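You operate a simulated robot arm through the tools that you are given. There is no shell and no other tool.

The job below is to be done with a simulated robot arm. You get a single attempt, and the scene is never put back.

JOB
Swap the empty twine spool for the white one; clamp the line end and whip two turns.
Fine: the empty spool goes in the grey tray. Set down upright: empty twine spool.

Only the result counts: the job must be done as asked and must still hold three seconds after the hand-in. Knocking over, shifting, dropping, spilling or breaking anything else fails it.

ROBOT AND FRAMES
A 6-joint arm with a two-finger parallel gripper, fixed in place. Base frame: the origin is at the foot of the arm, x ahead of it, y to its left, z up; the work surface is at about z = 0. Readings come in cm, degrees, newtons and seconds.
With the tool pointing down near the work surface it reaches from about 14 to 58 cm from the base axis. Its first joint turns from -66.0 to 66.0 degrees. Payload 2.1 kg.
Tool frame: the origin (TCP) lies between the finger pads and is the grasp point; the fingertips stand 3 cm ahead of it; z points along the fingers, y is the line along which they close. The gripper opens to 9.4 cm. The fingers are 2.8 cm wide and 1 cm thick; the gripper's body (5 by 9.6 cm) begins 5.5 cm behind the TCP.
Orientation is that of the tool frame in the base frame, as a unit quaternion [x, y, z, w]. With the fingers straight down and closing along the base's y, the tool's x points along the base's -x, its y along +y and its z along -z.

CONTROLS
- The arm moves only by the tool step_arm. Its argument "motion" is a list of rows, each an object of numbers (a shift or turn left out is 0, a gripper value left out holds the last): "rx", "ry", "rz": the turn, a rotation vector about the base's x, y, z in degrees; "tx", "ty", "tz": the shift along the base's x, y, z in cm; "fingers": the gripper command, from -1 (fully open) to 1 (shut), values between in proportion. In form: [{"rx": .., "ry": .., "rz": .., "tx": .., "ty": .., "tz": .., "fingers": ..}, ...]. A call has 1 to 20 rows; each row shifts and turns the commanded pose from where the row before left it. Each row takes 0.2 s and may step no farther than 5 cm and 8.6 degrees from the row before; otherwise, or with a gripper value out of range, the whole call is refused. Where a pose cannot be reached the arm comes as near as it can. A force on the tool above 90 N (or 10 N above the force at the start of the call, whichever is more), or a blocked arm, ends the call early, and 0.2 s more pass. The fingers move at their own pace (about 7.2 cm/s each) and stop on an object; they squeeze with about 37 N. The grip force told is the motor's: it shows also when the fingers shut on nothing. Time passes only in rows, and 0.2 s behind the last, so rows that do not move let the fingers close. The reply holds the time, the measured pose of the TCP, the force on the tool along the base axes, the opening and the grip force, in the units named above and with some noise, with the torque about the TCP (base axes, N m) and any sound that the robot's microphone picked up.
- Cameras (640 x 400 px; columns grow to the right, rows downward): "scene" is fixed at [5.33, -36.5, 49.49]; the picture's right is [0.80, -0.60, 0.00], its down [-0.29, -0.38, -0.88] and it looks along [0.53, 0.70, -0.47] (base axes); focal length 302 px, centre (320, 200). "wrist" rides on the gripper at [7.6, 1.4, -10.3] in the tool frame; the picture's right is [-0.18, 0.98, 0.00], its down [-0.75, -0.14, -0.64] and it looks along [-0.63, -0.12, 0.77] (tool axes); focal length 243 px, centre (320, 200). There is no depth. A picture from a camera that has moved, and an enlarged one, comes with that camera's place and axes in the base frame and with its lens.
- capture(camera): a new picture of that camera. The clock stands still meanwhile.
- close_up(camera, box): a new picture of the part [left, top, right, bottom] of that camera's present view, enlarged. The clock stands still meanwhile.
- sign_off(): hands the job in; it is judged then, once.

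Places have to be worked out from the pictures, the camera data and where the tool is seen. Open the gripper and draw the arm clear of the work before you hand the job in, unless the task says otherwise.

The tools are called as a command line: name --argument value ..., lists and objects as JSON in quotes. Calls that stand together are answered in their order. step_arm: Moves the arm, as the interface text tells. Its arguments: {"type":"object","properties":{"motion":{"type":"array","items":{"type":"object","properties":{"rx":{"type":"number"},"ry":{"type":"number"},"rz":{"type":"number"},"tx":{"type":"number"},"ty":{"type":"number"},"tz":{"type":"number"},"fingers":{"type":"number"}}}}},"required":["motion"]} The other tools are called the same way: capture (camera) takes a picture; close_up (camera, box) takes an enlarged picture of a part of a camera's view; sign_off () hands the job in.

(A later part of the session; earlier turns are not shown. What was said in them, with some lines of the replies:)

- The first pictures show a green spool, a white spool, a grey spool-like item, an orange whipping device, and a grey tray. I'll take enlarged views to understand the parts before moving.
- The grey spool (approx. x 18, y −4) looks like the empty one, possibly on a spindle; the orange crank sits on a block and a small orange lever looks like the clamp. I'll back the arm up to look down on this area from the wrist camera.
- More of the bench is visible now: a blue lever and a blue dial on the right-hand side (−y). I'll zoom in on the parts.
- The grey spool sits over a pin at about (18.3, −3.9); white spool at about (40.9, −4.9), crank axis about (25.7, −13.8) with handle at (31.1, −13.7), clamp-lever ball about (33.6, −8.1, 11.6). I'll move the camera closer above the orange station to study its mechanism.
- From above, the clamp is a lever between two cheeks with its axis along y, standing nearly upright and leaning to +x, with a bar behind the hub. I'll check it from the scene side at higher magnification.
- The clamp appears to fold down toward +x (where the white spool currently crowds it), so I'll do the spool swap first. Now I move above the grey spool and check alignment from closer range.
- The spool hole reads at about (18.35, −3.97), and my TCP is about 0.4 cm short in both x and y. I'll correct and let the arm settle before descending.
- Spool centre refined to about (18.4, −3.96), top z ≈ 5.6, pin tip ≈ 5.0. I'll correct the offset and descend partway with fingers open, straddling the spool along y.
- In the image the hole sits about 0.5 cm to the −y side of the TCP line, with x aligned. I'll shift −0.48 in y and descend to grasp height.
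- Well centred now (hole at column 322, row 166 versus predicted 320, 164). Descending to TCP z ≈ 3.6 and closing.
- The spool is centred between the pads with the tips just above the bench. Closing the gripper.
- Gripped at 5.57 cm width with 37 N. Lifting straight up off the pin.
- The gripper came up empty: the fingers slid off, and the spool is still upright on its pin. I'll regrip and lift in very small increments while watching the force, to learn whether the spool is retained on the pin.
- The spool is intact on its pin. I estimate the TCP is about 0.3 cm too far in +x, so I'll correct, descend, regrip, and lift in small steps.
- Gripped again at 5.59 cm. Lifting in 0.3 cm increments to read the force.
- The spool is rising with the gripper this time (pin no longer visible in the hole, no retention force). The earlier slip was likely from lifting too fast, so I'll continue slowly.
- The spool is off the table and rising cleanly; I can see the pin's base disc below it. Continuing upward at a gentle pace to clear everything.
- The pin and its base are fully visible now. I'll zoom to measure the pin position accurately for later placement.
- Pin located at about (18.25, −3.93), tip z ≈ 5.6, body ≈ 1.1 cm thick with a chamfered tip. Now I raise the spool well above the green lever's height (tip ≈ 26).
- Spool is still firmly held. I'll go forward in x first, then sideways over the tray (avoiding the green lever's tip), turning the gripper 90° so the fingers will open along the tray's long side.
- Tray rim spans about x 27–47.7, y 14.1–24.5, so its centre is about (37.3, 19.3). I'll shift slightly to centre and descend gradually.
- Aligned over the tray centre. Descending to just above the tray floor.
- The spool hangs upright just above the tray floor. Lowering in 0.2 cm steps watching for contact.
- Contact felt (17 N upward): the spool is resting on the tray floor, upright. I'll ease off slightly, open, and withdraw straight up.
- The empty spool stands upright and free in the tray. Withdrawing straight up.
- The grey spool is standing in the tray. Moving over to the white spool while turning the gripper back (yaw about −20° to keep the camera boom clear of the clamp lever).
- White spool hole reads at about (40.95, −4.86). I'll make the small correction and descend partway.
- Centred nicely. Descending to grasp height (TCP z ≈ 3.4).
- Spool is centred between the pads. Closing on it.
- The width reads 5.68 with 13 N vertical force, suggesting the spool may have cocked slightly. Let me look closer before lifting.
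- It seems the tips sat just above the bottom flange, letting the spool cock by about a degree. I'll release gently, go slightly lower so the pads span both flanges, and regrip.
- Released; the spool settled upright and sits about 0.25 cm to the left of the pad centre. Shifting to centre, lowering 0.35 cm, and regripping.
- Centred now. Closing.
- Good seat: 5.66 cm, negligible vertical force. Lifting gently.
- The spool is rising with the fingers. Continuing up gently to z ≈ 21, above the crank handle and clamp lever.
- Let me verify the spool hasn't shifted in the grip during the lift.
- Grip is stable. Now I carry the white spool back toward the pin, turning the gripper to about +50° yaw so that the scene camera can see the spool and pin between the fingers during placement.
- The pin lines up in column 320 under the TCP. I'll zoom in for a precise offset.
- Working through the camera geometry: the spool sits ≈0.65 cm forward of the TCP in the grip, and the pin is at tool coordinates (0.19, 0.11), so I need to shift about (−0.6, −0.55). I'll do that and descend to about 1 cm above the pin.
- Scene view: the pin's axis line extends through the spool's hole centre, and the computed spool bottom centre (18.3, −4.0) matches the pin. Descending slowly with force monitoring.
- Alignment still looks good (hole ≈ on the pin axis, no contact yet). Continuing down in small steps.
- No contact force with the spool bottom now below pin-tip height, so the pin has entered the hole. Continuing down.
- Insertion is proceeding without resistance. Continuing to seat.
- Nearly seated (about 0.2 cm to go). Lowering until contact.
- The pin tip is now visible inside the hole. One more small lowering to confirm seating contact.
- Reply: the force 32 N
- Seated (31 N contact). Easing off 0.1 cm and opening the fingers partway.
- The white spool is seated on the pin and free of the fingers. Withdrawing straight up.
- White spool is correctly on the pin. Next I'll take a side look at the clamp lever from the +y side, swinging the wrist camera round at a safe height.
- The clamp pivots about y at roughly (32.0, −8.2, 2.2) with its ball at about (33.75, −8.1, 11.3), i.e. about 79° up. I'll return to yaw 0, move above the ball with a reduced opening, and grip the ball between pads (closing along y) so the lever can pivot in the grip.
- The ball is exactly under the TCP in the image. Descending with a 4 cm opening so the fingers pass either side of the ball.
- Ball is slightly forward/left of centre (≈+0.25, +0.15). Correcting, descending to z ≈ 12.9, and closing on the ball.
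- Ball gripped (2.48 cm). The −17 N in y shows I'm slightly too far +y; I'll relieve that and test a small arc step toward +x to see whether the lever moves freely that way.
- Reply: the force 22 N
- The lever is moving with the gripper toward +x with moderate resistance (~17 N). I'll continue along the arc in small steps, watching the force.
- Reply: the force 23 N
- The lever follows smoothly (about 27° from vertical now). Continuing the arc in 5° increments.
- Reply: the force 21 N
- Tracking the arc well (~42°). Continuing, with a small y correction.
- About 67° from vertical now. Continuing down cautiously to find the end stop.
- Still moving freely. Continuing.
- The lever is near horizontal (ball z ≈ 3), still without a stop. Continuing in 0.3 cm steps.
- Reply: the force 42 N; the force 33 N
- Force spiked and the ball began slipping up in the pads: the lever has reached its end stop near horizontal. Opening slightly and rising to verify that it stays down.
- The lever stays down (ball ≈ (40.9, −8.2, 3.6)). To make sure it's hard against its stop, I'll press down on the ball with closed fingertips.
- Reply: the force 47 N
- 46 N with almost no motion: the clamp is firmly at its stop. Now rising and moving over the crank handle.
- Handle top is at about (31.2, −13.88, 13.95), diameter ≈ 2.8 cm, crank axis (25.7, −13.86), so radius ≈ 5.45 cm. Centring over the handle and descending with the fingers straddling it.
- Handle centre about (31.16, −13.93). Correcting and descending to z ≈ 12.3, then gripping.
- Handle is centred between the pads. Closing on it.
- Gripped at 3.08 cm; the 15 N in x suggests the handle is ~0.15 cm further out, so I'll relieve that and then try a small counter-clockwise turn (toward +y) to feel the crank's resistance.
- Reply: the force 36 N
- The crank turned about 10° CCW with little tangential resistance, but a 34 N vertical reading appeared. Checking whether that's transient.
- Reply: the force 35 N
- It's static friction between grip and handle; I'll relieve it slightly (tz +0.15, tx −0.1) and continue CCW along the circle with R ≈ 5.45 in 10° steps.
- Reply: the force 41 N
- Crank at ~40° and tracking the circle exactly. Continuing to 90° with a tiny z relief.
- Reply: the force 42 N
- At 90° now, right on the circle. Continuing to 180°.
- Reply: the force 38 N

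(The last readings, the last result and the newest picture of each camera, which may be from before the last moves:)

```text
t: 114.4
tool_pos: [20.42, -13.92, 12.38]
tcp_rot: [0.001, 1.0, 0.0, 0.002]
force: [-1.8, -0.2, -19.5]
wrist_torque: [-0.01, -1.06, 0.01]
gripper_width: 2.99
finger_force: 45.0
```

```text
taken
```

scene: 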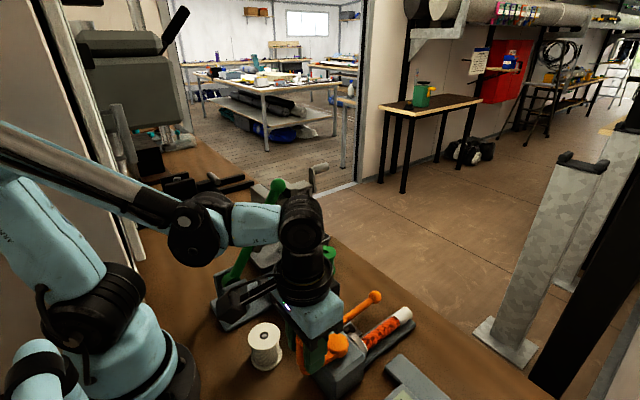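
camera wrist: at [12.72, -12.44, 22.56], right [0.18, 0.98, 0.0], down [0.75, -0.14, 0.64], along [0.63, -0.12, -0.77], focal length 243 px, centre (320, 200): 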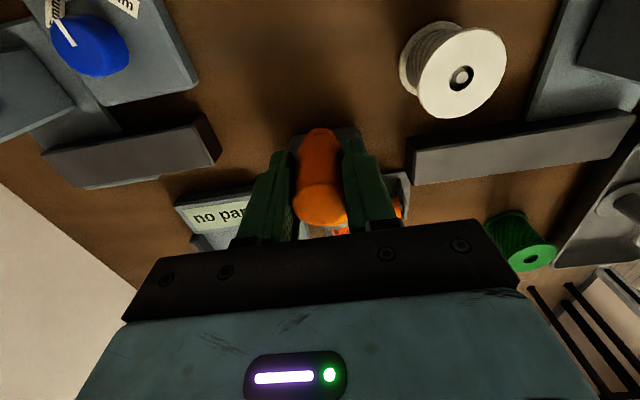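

Half a turn done, forces small. Continuing to 270°, then back to 360°.

step_arm --motion '[{"tx": 0.083, "ty": -0.946}, {"tx": 0.246, "ty": -0.918}, {"tx": 0.402, "ty": -0.861}, {"tx": 0.545, "ty": -0.778}, {"tx": 0.671, "ty": -0.671}, {"tx": 0.778, "ty": -0.545}, {"tx": 0.861, "ty": -0.402}, {"tx": 0.918, "ty": -0.246}, {"tx": 0.946, "ty": -0.083}]'

capture --camera "wrist"

close_up --camera "scene" --box '[280, 240, 440, 400]'

```text
t: 116.4
tool_pos: [26.0, -19.47, 12.42]
tcp_rot: [0.0, 1.0, -0.004, 0.001]
force: [-0.6, -31.3, 5.2]
wrist_torque: [0.72, -0.13, -0.03]
gripper_width: 2.97
finger_force: 45.2
```

```text
taken
camera wrist: at [18.25, -17.98, 22.55], right [0.18, 0.98, -0.01], down [0.75, -0.14, 0.64], along [0.63, -0.12, -0.76], focal length 243 px, centre (320, 200)
```

wrist: 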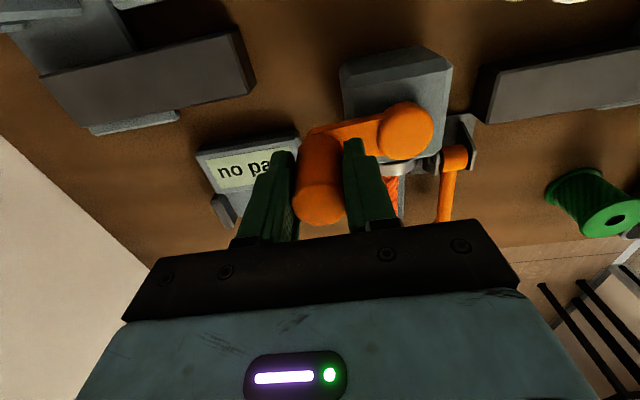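

```text
2.50 times, centred on (360, 320) of scene
camera zoom: at [5.32, -36.5, 49.49], right [0.8, -0.6, 0.0], down [-0.29, -0.38, -0.88], along [0.53, 0.7, -0.47], focal length 756 px, centre (220, -100)
```

zoom: 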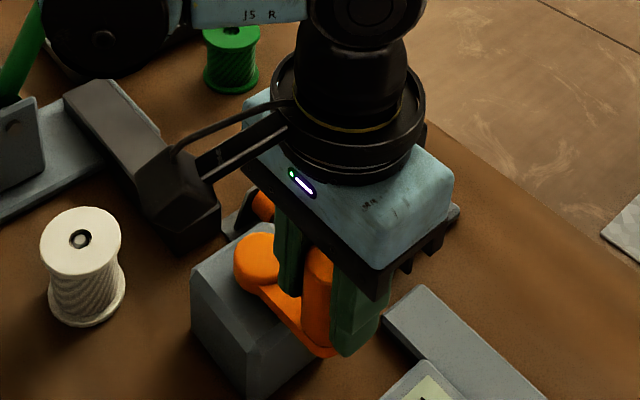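

At 270°. The outward radial forces at 90°/270° indicate the true radius is nearer 5.6 cm, so I'll widen the path slightly and continue to 360°.

step_arm --motion '[{"tx": 0.97, "ty": -0.05}, {"tx": 0.943, "ty": 0.253}, {"tx": 0.885, "ty": 0.413}, {"tx": 0.8, "ty": 0.56}, {"tx": 0.689, "ty": 0.689}]'

step_arm --motion '[{"tx": 0.56, "ty": 0.8}, {"tx": 0.413, "ty": 0.885}, {"tx": 0.253, "ty": 0.943}, {"tx": 0.085, "ty": 0.972}]'

capture --camera "wrist"

close_up --camera "scene" --box '[280, 240, 440, 400]'

```text
t: 117.6
tool_pos: [30.27, -17.29, 12.57]
tcp_rot: [-0.001, 1.0, 0.001, 0.003]
force: [7.6, -6.0, 18.8]
wrist_torque: [-0.6, -0.97, 0.01]
gripper_width: 2.99
finger_force: 45.1
```

```text
t: 118.6
tool_pos: [31.36, -13.61, 12.59]
tcp_rot: [-0.001, 1.0, 0.001, 0.002]
force: [7.5, -0.1, 35.7]
wrist_torque: [-0.11, -0.29, -0.01]
gripper_width: 2.98
finger_force: 44.0
```

```text
taken
camera wrist: at [23.72, -12.4, 22.67], right [0.18, 0.98, 0.0], down [0.75, -0.14, 0.64], along [0.63, -0.12, -0.77], focal length 243 px, centre (320, 200)
```

wrist: 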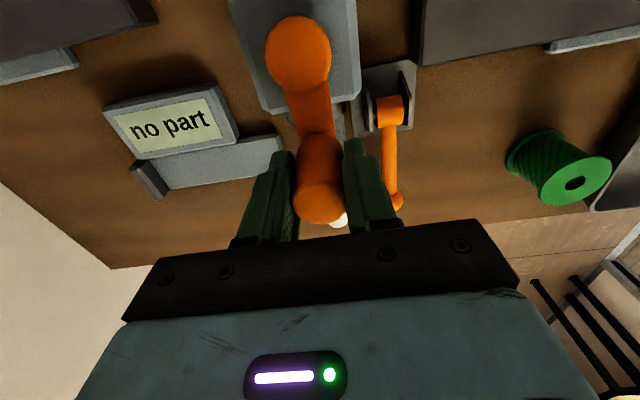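

```text
2.50 times, centred on (360, 320) of scene
camera zoom: at [5.32, -36.49, 49.5], right [0.8, -0.6, 0.0], down [-0.29, -0.38, -0.88], along [0.53, 0.7, -0.47], focal length 756 px, centre (220, -100)
```

zoom: 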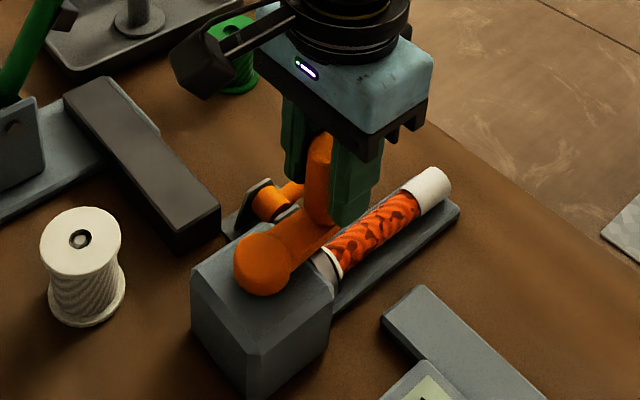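

One full turn completed, and I think I see a white whipping ring appearing on the rope next to the collar. Zooming to check.

close_up --camera "scene" --box '[340, 300, 420, 360]'

close_up --camera "wrist" --box '[260, 0, 400, 120]'

```text
6.67 times, centred on (380, 330) of scene
camera zoom: at [5.32, -36.49, 49.5], right [0.8, -0.6, 0.0], down [-0.29, -0.38, -0.88], along [0.53, 0.7, -0.47], focal length 2015 px, centre (-80, -667)
```

zoom: 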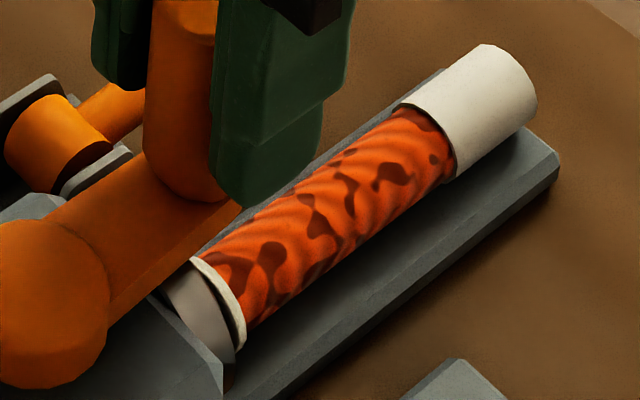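

```text
3.33 times, centred on (330, 60) of wrist
camera zoom: at [23.72, -12.4, 22.67], right [0.18, 0.98, 0.0], down [0.75, -0.14, 0.64], along [0.63, -0.12, -0.77], focal length 809 px, centre (287, 667)
```

zoom: 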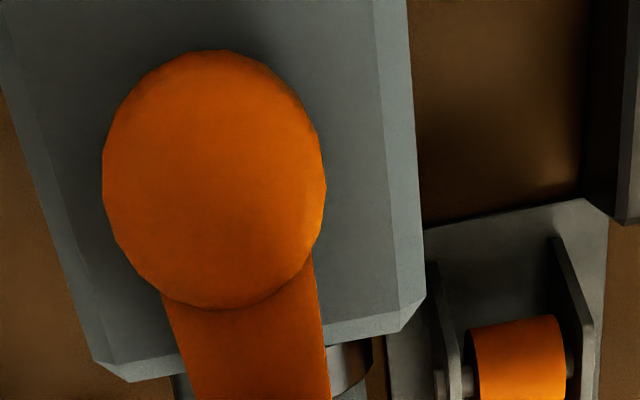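

A white whipping turn has formed on the rope, confirming the direction, clamp and spool are right. Now the second turn, first half.

step_arm --motion '[{"tx": -0.085, "ty": 0.972}, {"tx": -0.253, "ty": 0.943}, {"tx": -0.413, "ty": 0.885}, {"tx": -0.56, "ty": 0.8}, {"tx": -0.689, "ty": 0.689}, {"tx": -0.8, "ty": 0.56}, {"tx": -0.885, "ty": 0.413}, {"tx": -0.943, "ty": 0.253}, {"tx": -0.972, "ty": 0.085}]'

capture --camera "wrist"

```text
t: 120.6
tool_pos: [25.75, -8.36, 12.35]
tcp_rot: [0.0, 1.0, -0.004, -0.001]
force: [0.8, -37.5, 0.5]
wrist_torque: [1.19, 0.68, -0.01]
gripper_width: 2.96
finger_force: 45.1
```

```text
taken
camera wrist: at [18.14, -6.95, 22.49], right [0.18, 0.98, -0.01], down [0.75, -0.14, 0.64], along [0.63, -0.13, -0.77], focal length 243 px, centre (320, 200)
```

wrist: 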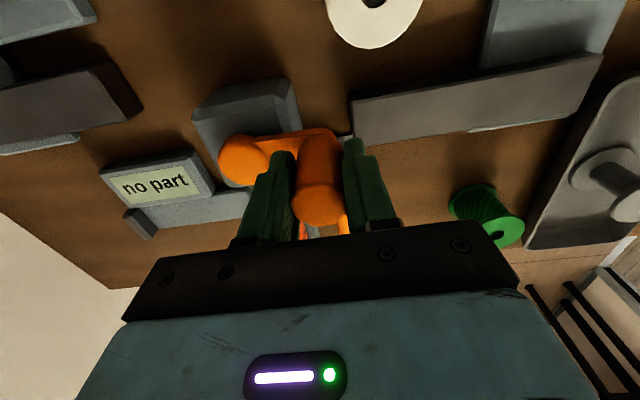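

450° total. There's −37 N inward in y, so I'll pull the path in by ~0.25 cm and go on to 180° of the second turn.

step_arm --motion '[{"tx": -0.955, "ty": -0.33}, {"tx": -0.927, "ty": -0.248}, {"tx": -0.869, "ty": -0.405}, {"tx": -0.786, "ty": -0.55}, {"tx": -0.677, "ty": -0.677}]'

step_arm --motion '[{"tx": -0.55, "ty": -0.786}, {"tx": -0.405, "ty": -0.869}, {"tx": -0.248, "ty": -0.927}, {"tx": -0.084, "ty": -0.955}]'

capture --camera "wrist"

```text
t: 121.8
tool_pos: [21.55, -10.57, 12.63]
tcp_rot: [-0.001, 1.0, 0.0, 0.002]
force: [16.2, -11.7, -26.7]
wrist_torque: [0.14, 0.65, 0.0]
gripper_width: 2.97
finger_force: 45.1
```

```text
t: 122.8
tool_pos: [20.4, -14.06, 12.5]
tcp_rot: [-0.002, 1.0, 0.001, 0.003]
force: [19.4, 1.3, 23.0]
wrist_torque: [-0.04, 0.91, 0.0]
gripper_width: 2.97
finger_force: 44.8
```

```text
taken
camera wrist: at [12.67, -12.66, 22.58], right [0.18, 0.98, 0.0], down [0.75, -0.14, 0.65], along [0.63, -0.12, -0.76], focal length 243 px, centre (320, 200)
```

wrist: 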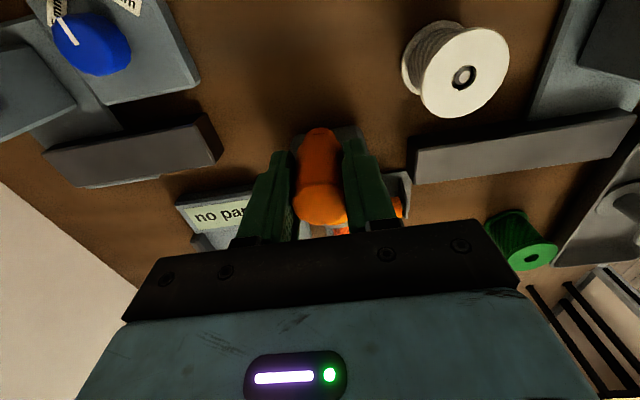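

540° total. Small inward correction (+0.15 x) and continuing to 270° of the second turn.

step_arm --motion '[{"tx": 0.23, "ty": -0.955}, {"tx": 0.248, "ty": -0.927}, {"tx": 0.405, "ty": -0.869}, {"tx": 0.55, "ty": -0.786}, {"tx": 0.677, "ty": -0.677}]'

step_arm --motion '[{"tx": 0.786, "ty": -0.55}, {"tx": 0.869, "ty": -0.405}, {"tx": 0.927, "ty": -0.248}, {"tx": 0.955, "ty": -0.084}]'

capture --camera "wrist"

```text
t: 124.0
tool_pos: [22.29, -18.23, 12.45]
tcp_rot: [0.0, 1.0, 0.0, 0.0]
force: [6.4, 8.6, -16.3]
wrist_torque: [0.03, -0.65, 0.02]
gripper_width: 2.98
finger_force: 44.8
```

```text
t: 125.0
tool_pos: [26.04, -19.58, 12.48]
tcp_rot: [0.0, 1.0, 0.002, -0.001]
force: [0.0, 17.9, -25.6]
wrist_torque: [-0.57, 0.9, -0.04]
gripper_width: 2.97
finger_force: 45.4
```

```text
taken
camera wrist: at [18.33, -18.11, 22.63], right [0.18, 0.98, 0.0], down [0.75, -0.14, 0.64], along [0.63, -0.11, -0.77], focal length 243 px, centre (320, 200)
```

wrist: 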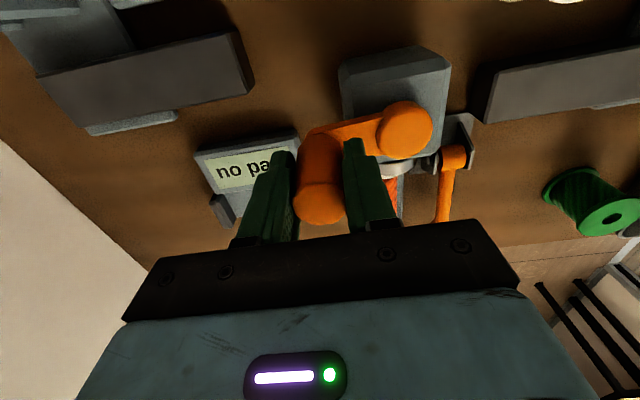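

630° total. Last quarter turn, then I'll check for the second whipping ring.

step_arm --motion '[{"tx": 0.955, "ty": 0.2}, {"tx": 0.927, "ty": 0.248}, {"tx": 0.869, "ty": 0.405}, {"tx": 0.786, "ty": 0.55}, {"tx": 0.677, "ty": 0.677}]'

step_arm --motion '[{"tx": 0.55, "ty": 0.786}, {"tx": 0.405, "ty": 0.869}, {"tx": 0.248, "ty": 0.927}, {}]'

capture --camera "wrist"

close_up --camera "scene" --box '[340, 300, 420, 360]'

```text
t: 126.2
tool_pos: [30.27, -17.51, 12.5]
tcp_rot: [0.0, 1.0, 0.001, 0.001]
force: [-10.2, 6.8, -3.4]
wrist_torque: [0.23, 0.1, 0.03]
gripper_width: 2.95
finger_force: 44.5
```

```text
t: 127.2
tool_pos: [31.31, -14.92, 12.39]
tcp_rot: [0.0, 1.0, 0.0, -0.002]
force: [-19.7, 3.1, 30.9]
wrist_torque: [-0.14, 0.19, -0.02]
gripper_width: 2.99
finger_force: 45.1
```

```text
taken
camera wrist: at [23.71, -13.48, 22.61], right [0.18, 0.98, 0.0], down [0.76, -0.14, 0.64], along [0.63, -0.12, -0.77], focal length 243 px, centre (320, 200)
```

wrist: 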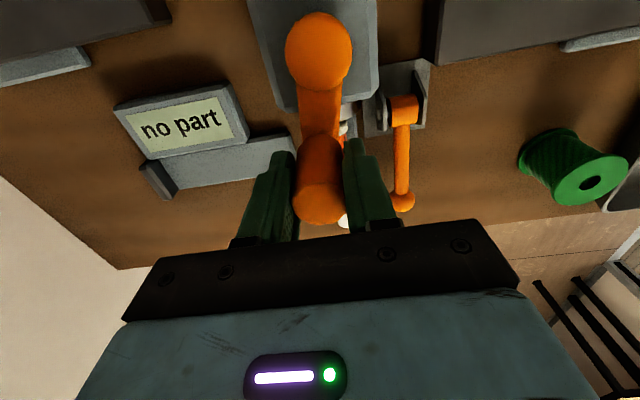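

```text
6.67 times, centred on (380, 330) of scene
camera zoom: at [5.32, -36.49, 49.5], right [0.8, -0.6, 0.0], down [-0.29, -0.38, -0.88], along [0.53, 0.7, -0.47], focal length 2015 px, centre (-80, -667)
```

zoom: 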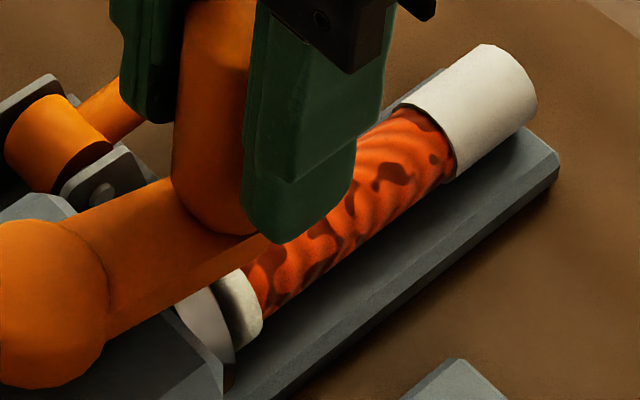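

The whipping band has widened; the crank is at about 709°. Finishing the last ~11° plus a few degrees to be sure of two full turns.

step_arm --motion '[{"tx": 0.0, "ty": 0.7, "tz": 0.05}, {"tx": 0.0, "ty": 0.65}, {}, {}]'

capture --camera "wrist"

close_up --camera "wrist" --box '[220, 20, 420, 240]'

close_up --camera "scene" --box '[340, 300, 420, 360]'

```text
t: 128.2
tool_pos: [31.35, -13.55, 12.39]
tcp_rot: [0.0, 1.0, 0.0, 0.001]
force: [-5.8, -0.6, 2.4]
wrist_torque: [-0.14, 1.4, 0.0]
gripper_width: 2.95
finger_force: 44.7
```

```text
taken
camera wrist: at [23.73, -12.1, 22.56], right [0.18, 0.98, 0.0], down [0.75, -0.14, 0.64], along [0.63, -0.12, -0.77], focal length 243 px, centre (320, 200)
```

wrist: 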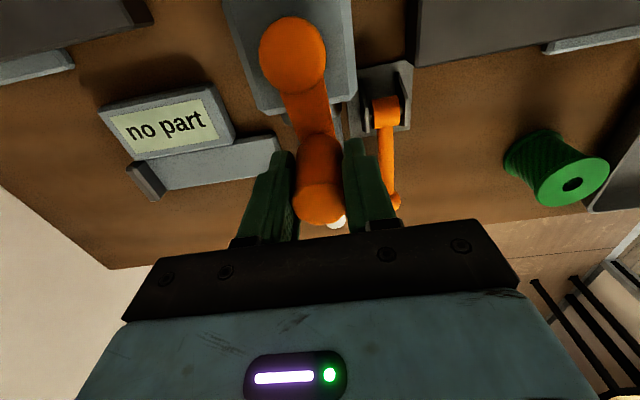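

```text
1.82 times, centred on (320, 130) of wrist
camera zoom: at [23.73, -12.1, 22.56], right [0.18, 0.98, 0.0], down [0.75, -0.14, 0.64], along [0.63, -0.12, -0.77], focal length 441 px, centre (320, 327)
```

zoom: 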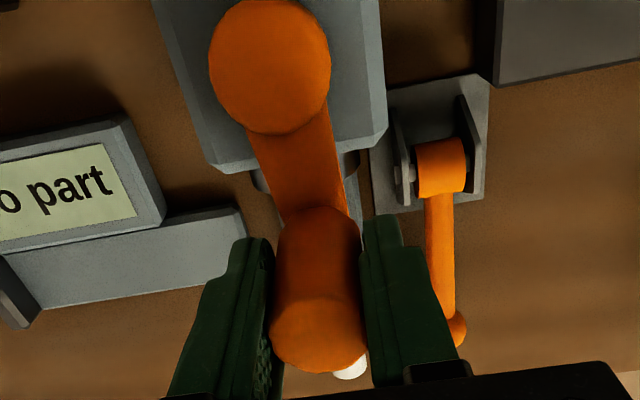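

```text
6.67 times, centred on (380, 330) of scene
camera zoom: at [5.33, -36.5, 49.49], right [0.8, -0.6, 0.0], down [-0.29, -0.38, -0.88], along [0.53, 0.7, -0.47], focal length 2015 px, centre (-80, -667)
```

zoom: 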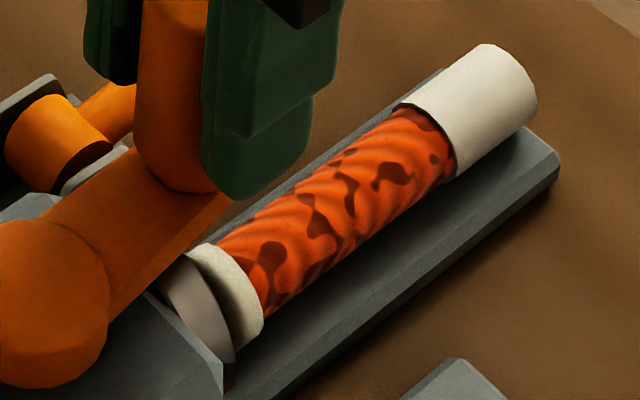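

The whipping band is now about twice as wide: two turns done (~724°). Releasing the handle and rising straight up.

step_arm --motion '[{"fingers": 0.2}, {"fingers": 0.0}, {}, {"tz": 0.5}, {"tz": 1}, {"tz": 2}, {"tz": 3}, {"tz": 3}, {"tz": 3}, {"tz": 3}, {}]'

capture --camera "wrist"

close_up --camera "scene" --box '[290, 250, 450, 400]'

```text
t: 130.6
tool_pos: [31.47, -13.46, 28.03]
tcp_rot: [0.0, 1.0, 0.001, 0.001]
force: [0.1, 0.6, -0.4]
wrist_torque: [0.01, 0.02, 0.0]
gripper_width: 4.71
finger_force: 0.0
```

```text
taken
camera wrist: at [23.71, -12.1, 38.16], right [0.18, 0.98, 0.0], down [0.75, -0.14, 0.64], along [0.63, -0.12, -0.77], focal length 243 px, centre (320, 200)
```

wrist: 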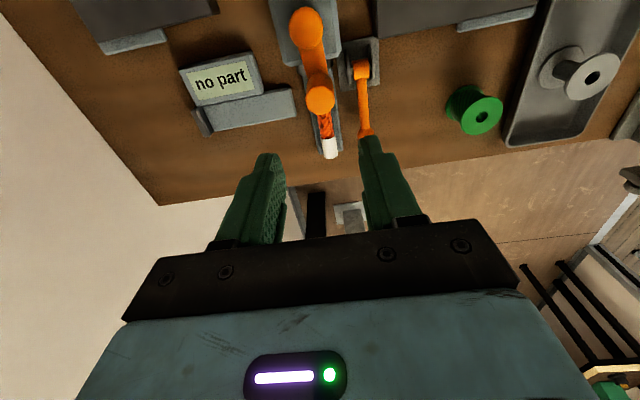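

```text
2.67 times, centred on (370, 325) of scene
camera zoom: at [5.33, -36.5, 49.49], right [0.8, -0.6, 0.0], down [-0.29, -0.38, -0.88], along [0.53, 0.7, -0.47], focal length 806 px, centre (187, -133)
```

zoom: 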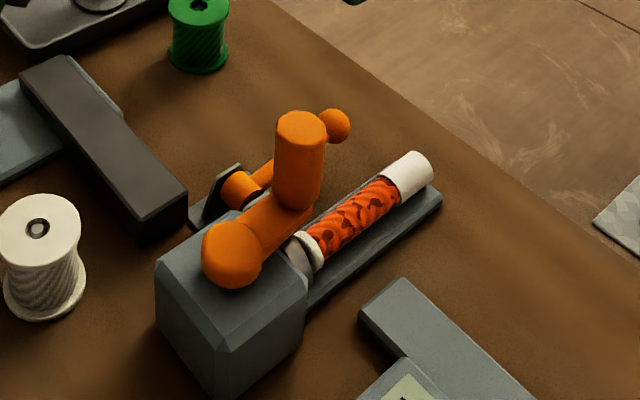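

Released cleanly. Let me measure the crank's final angle precisely to be sure it's at two turns.

close_up --camera "wrist" --box '[260, 0, 400, 130]'

close_up --camera "scene" --box '[320, 280, 420, 370]'

capture --camera "scene"

```text
3.08 times, centred on (330, 65) of wrist
camera zoom: at [23.71, -12.1, 38.16], right [0.18, 0.98, 0.0], down [0.75, -0.14, 0.64], along [0.63, -0.12, -0.77], focal length 746 px, centre (289, 615)
```

zoom: 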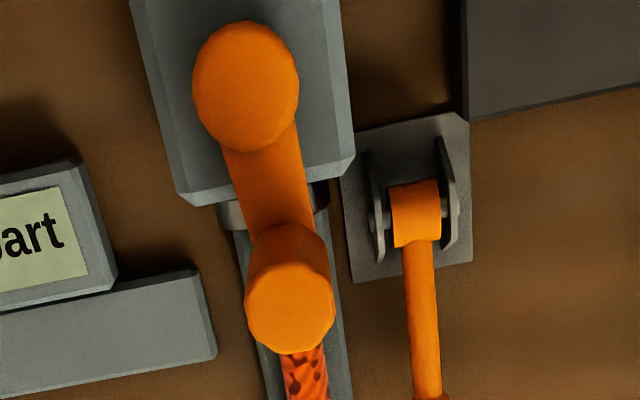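

```text
4.44 times, centred on (370, 325) of scene
camera zoom: at [5.33, -36.5, 49.49], right [0.8, -0.6, 0.0], down [-0.29, -0.38, -0.88], along [0.53, 0.7, -0.47], focal length 1343 px, centre (98, -356)
```

zoom: 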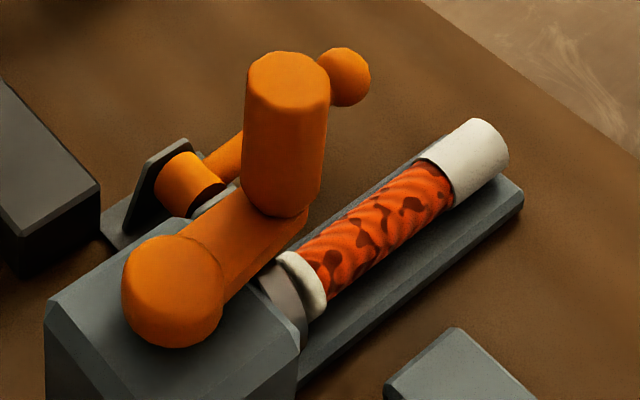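

```text
taken
```

scene: 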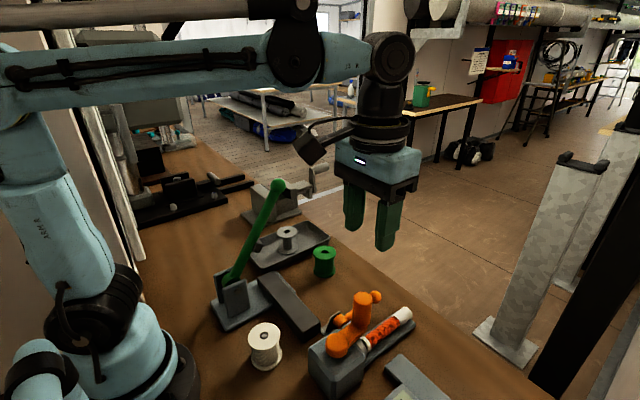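

Crank angle works out to ≈ 724° (handle y −13.45 vs −13.9 initially), clamp down, white spool on its pin, empty spool upright in the tray. Retreating to a clear pose with the gripper open.

step_arm --motion '[{"tz": 3}, {"tz": 3}, {"tz": 2.5, "fingers": -1}, {"ty": 3}, {"ty": 3}, {"ty": 3}, {"ty": 3}, {"ty": 3}, {}]'

capture --camera "wrist"

capture --camera "scene"

close_up --camera "scene" --box '[200, 200, 440, 400]'

```text
t: 132.6
tool_pos: [31.33, 1.65, 36.5]
tcp_rot: [-0.001, 1.0, 0.0, 0.001]
force: [0.5, -0.3, -0.5]
wrist_torque: [0.02, 0.01, 0.02]
gripper_width: 9.41
finger_force: 0.1
```

```text
taken
camera wrist: at [23.58, 3.16, 46.7], right [0.18, 0.98, 0.0], down [0.75, -0.14, 0.64], along [0.63, -0.12, -0.77], focal length 243 px, centre (320, 200)
```

wrist: 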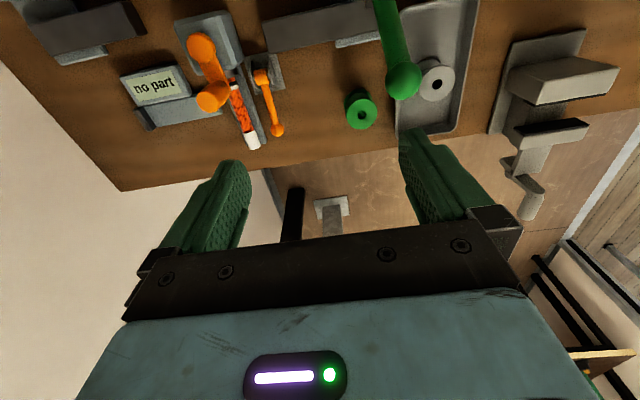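

```text
taken
```

scene: 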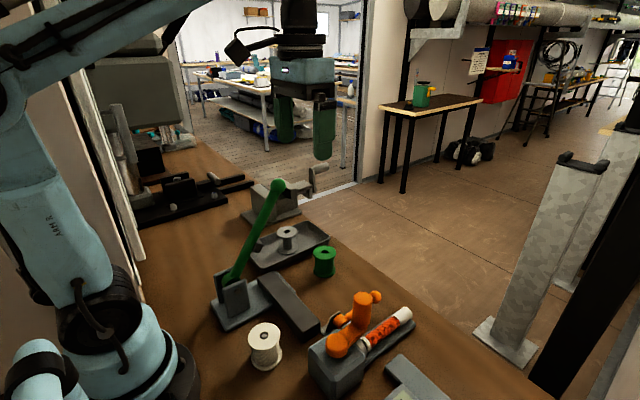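

```text
2.00 times, centred on (320, 300) of scene
camera zoom: at [5.33, -36.5, 49.49], right [0.8, -0.6, 0.0], down [-0.29, -0.38, -0.88], along [0.53, 0.7, -0.47], focal length 604 px, centre (320, 0)
```

zoom: 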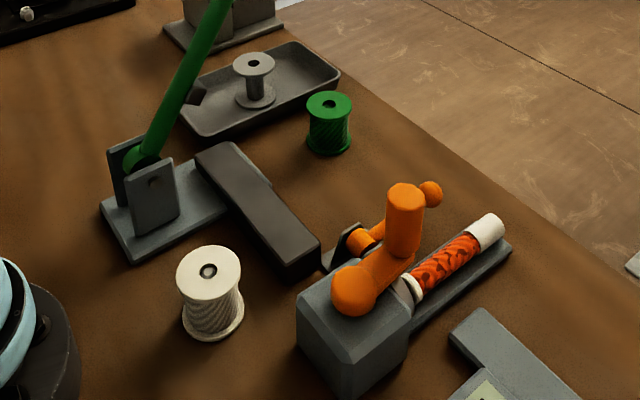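

Everything checks out: the white spool is upright on the pin, the empty grey spool stands upright in the grey tray, the clamp is down, and two whipping turns are on the rope. The green spool, green lever and display look untouched, and the arm is clear with the gripper open, so I'm handing in.

sign_off

```text
The job is handed in.
```

I swapped the spools, clamped the line end and whipped two turns, then handed the job in. I don't have the judging result.

- **Empty spool:** it stands upright in the grey tray. My first lift came up empty because the spool slipped out of the gripper. It stayed upright on its pin, and a slower second lift worked.
- **White spool:** it is seated on the pin where the empty one was, with the pin tip visible in its hole.
- **Clamp:** I lowered the orange lever to its stop. Pressing on it with about 46 N barely moved it.
- **Whipping:** I turned the crank counter-clockwise to about 724°, a few degrees past two full turns. The job gave no direction, but a white band formed on the rope as it turned, and it was about twice as wide after the second turn.

In the last pictures the green spool, green lever and display looked unmoved. The blue lever and dial were out of view in those, but I didn't work near them. I left the arm raised clear of the work with the gripper open.
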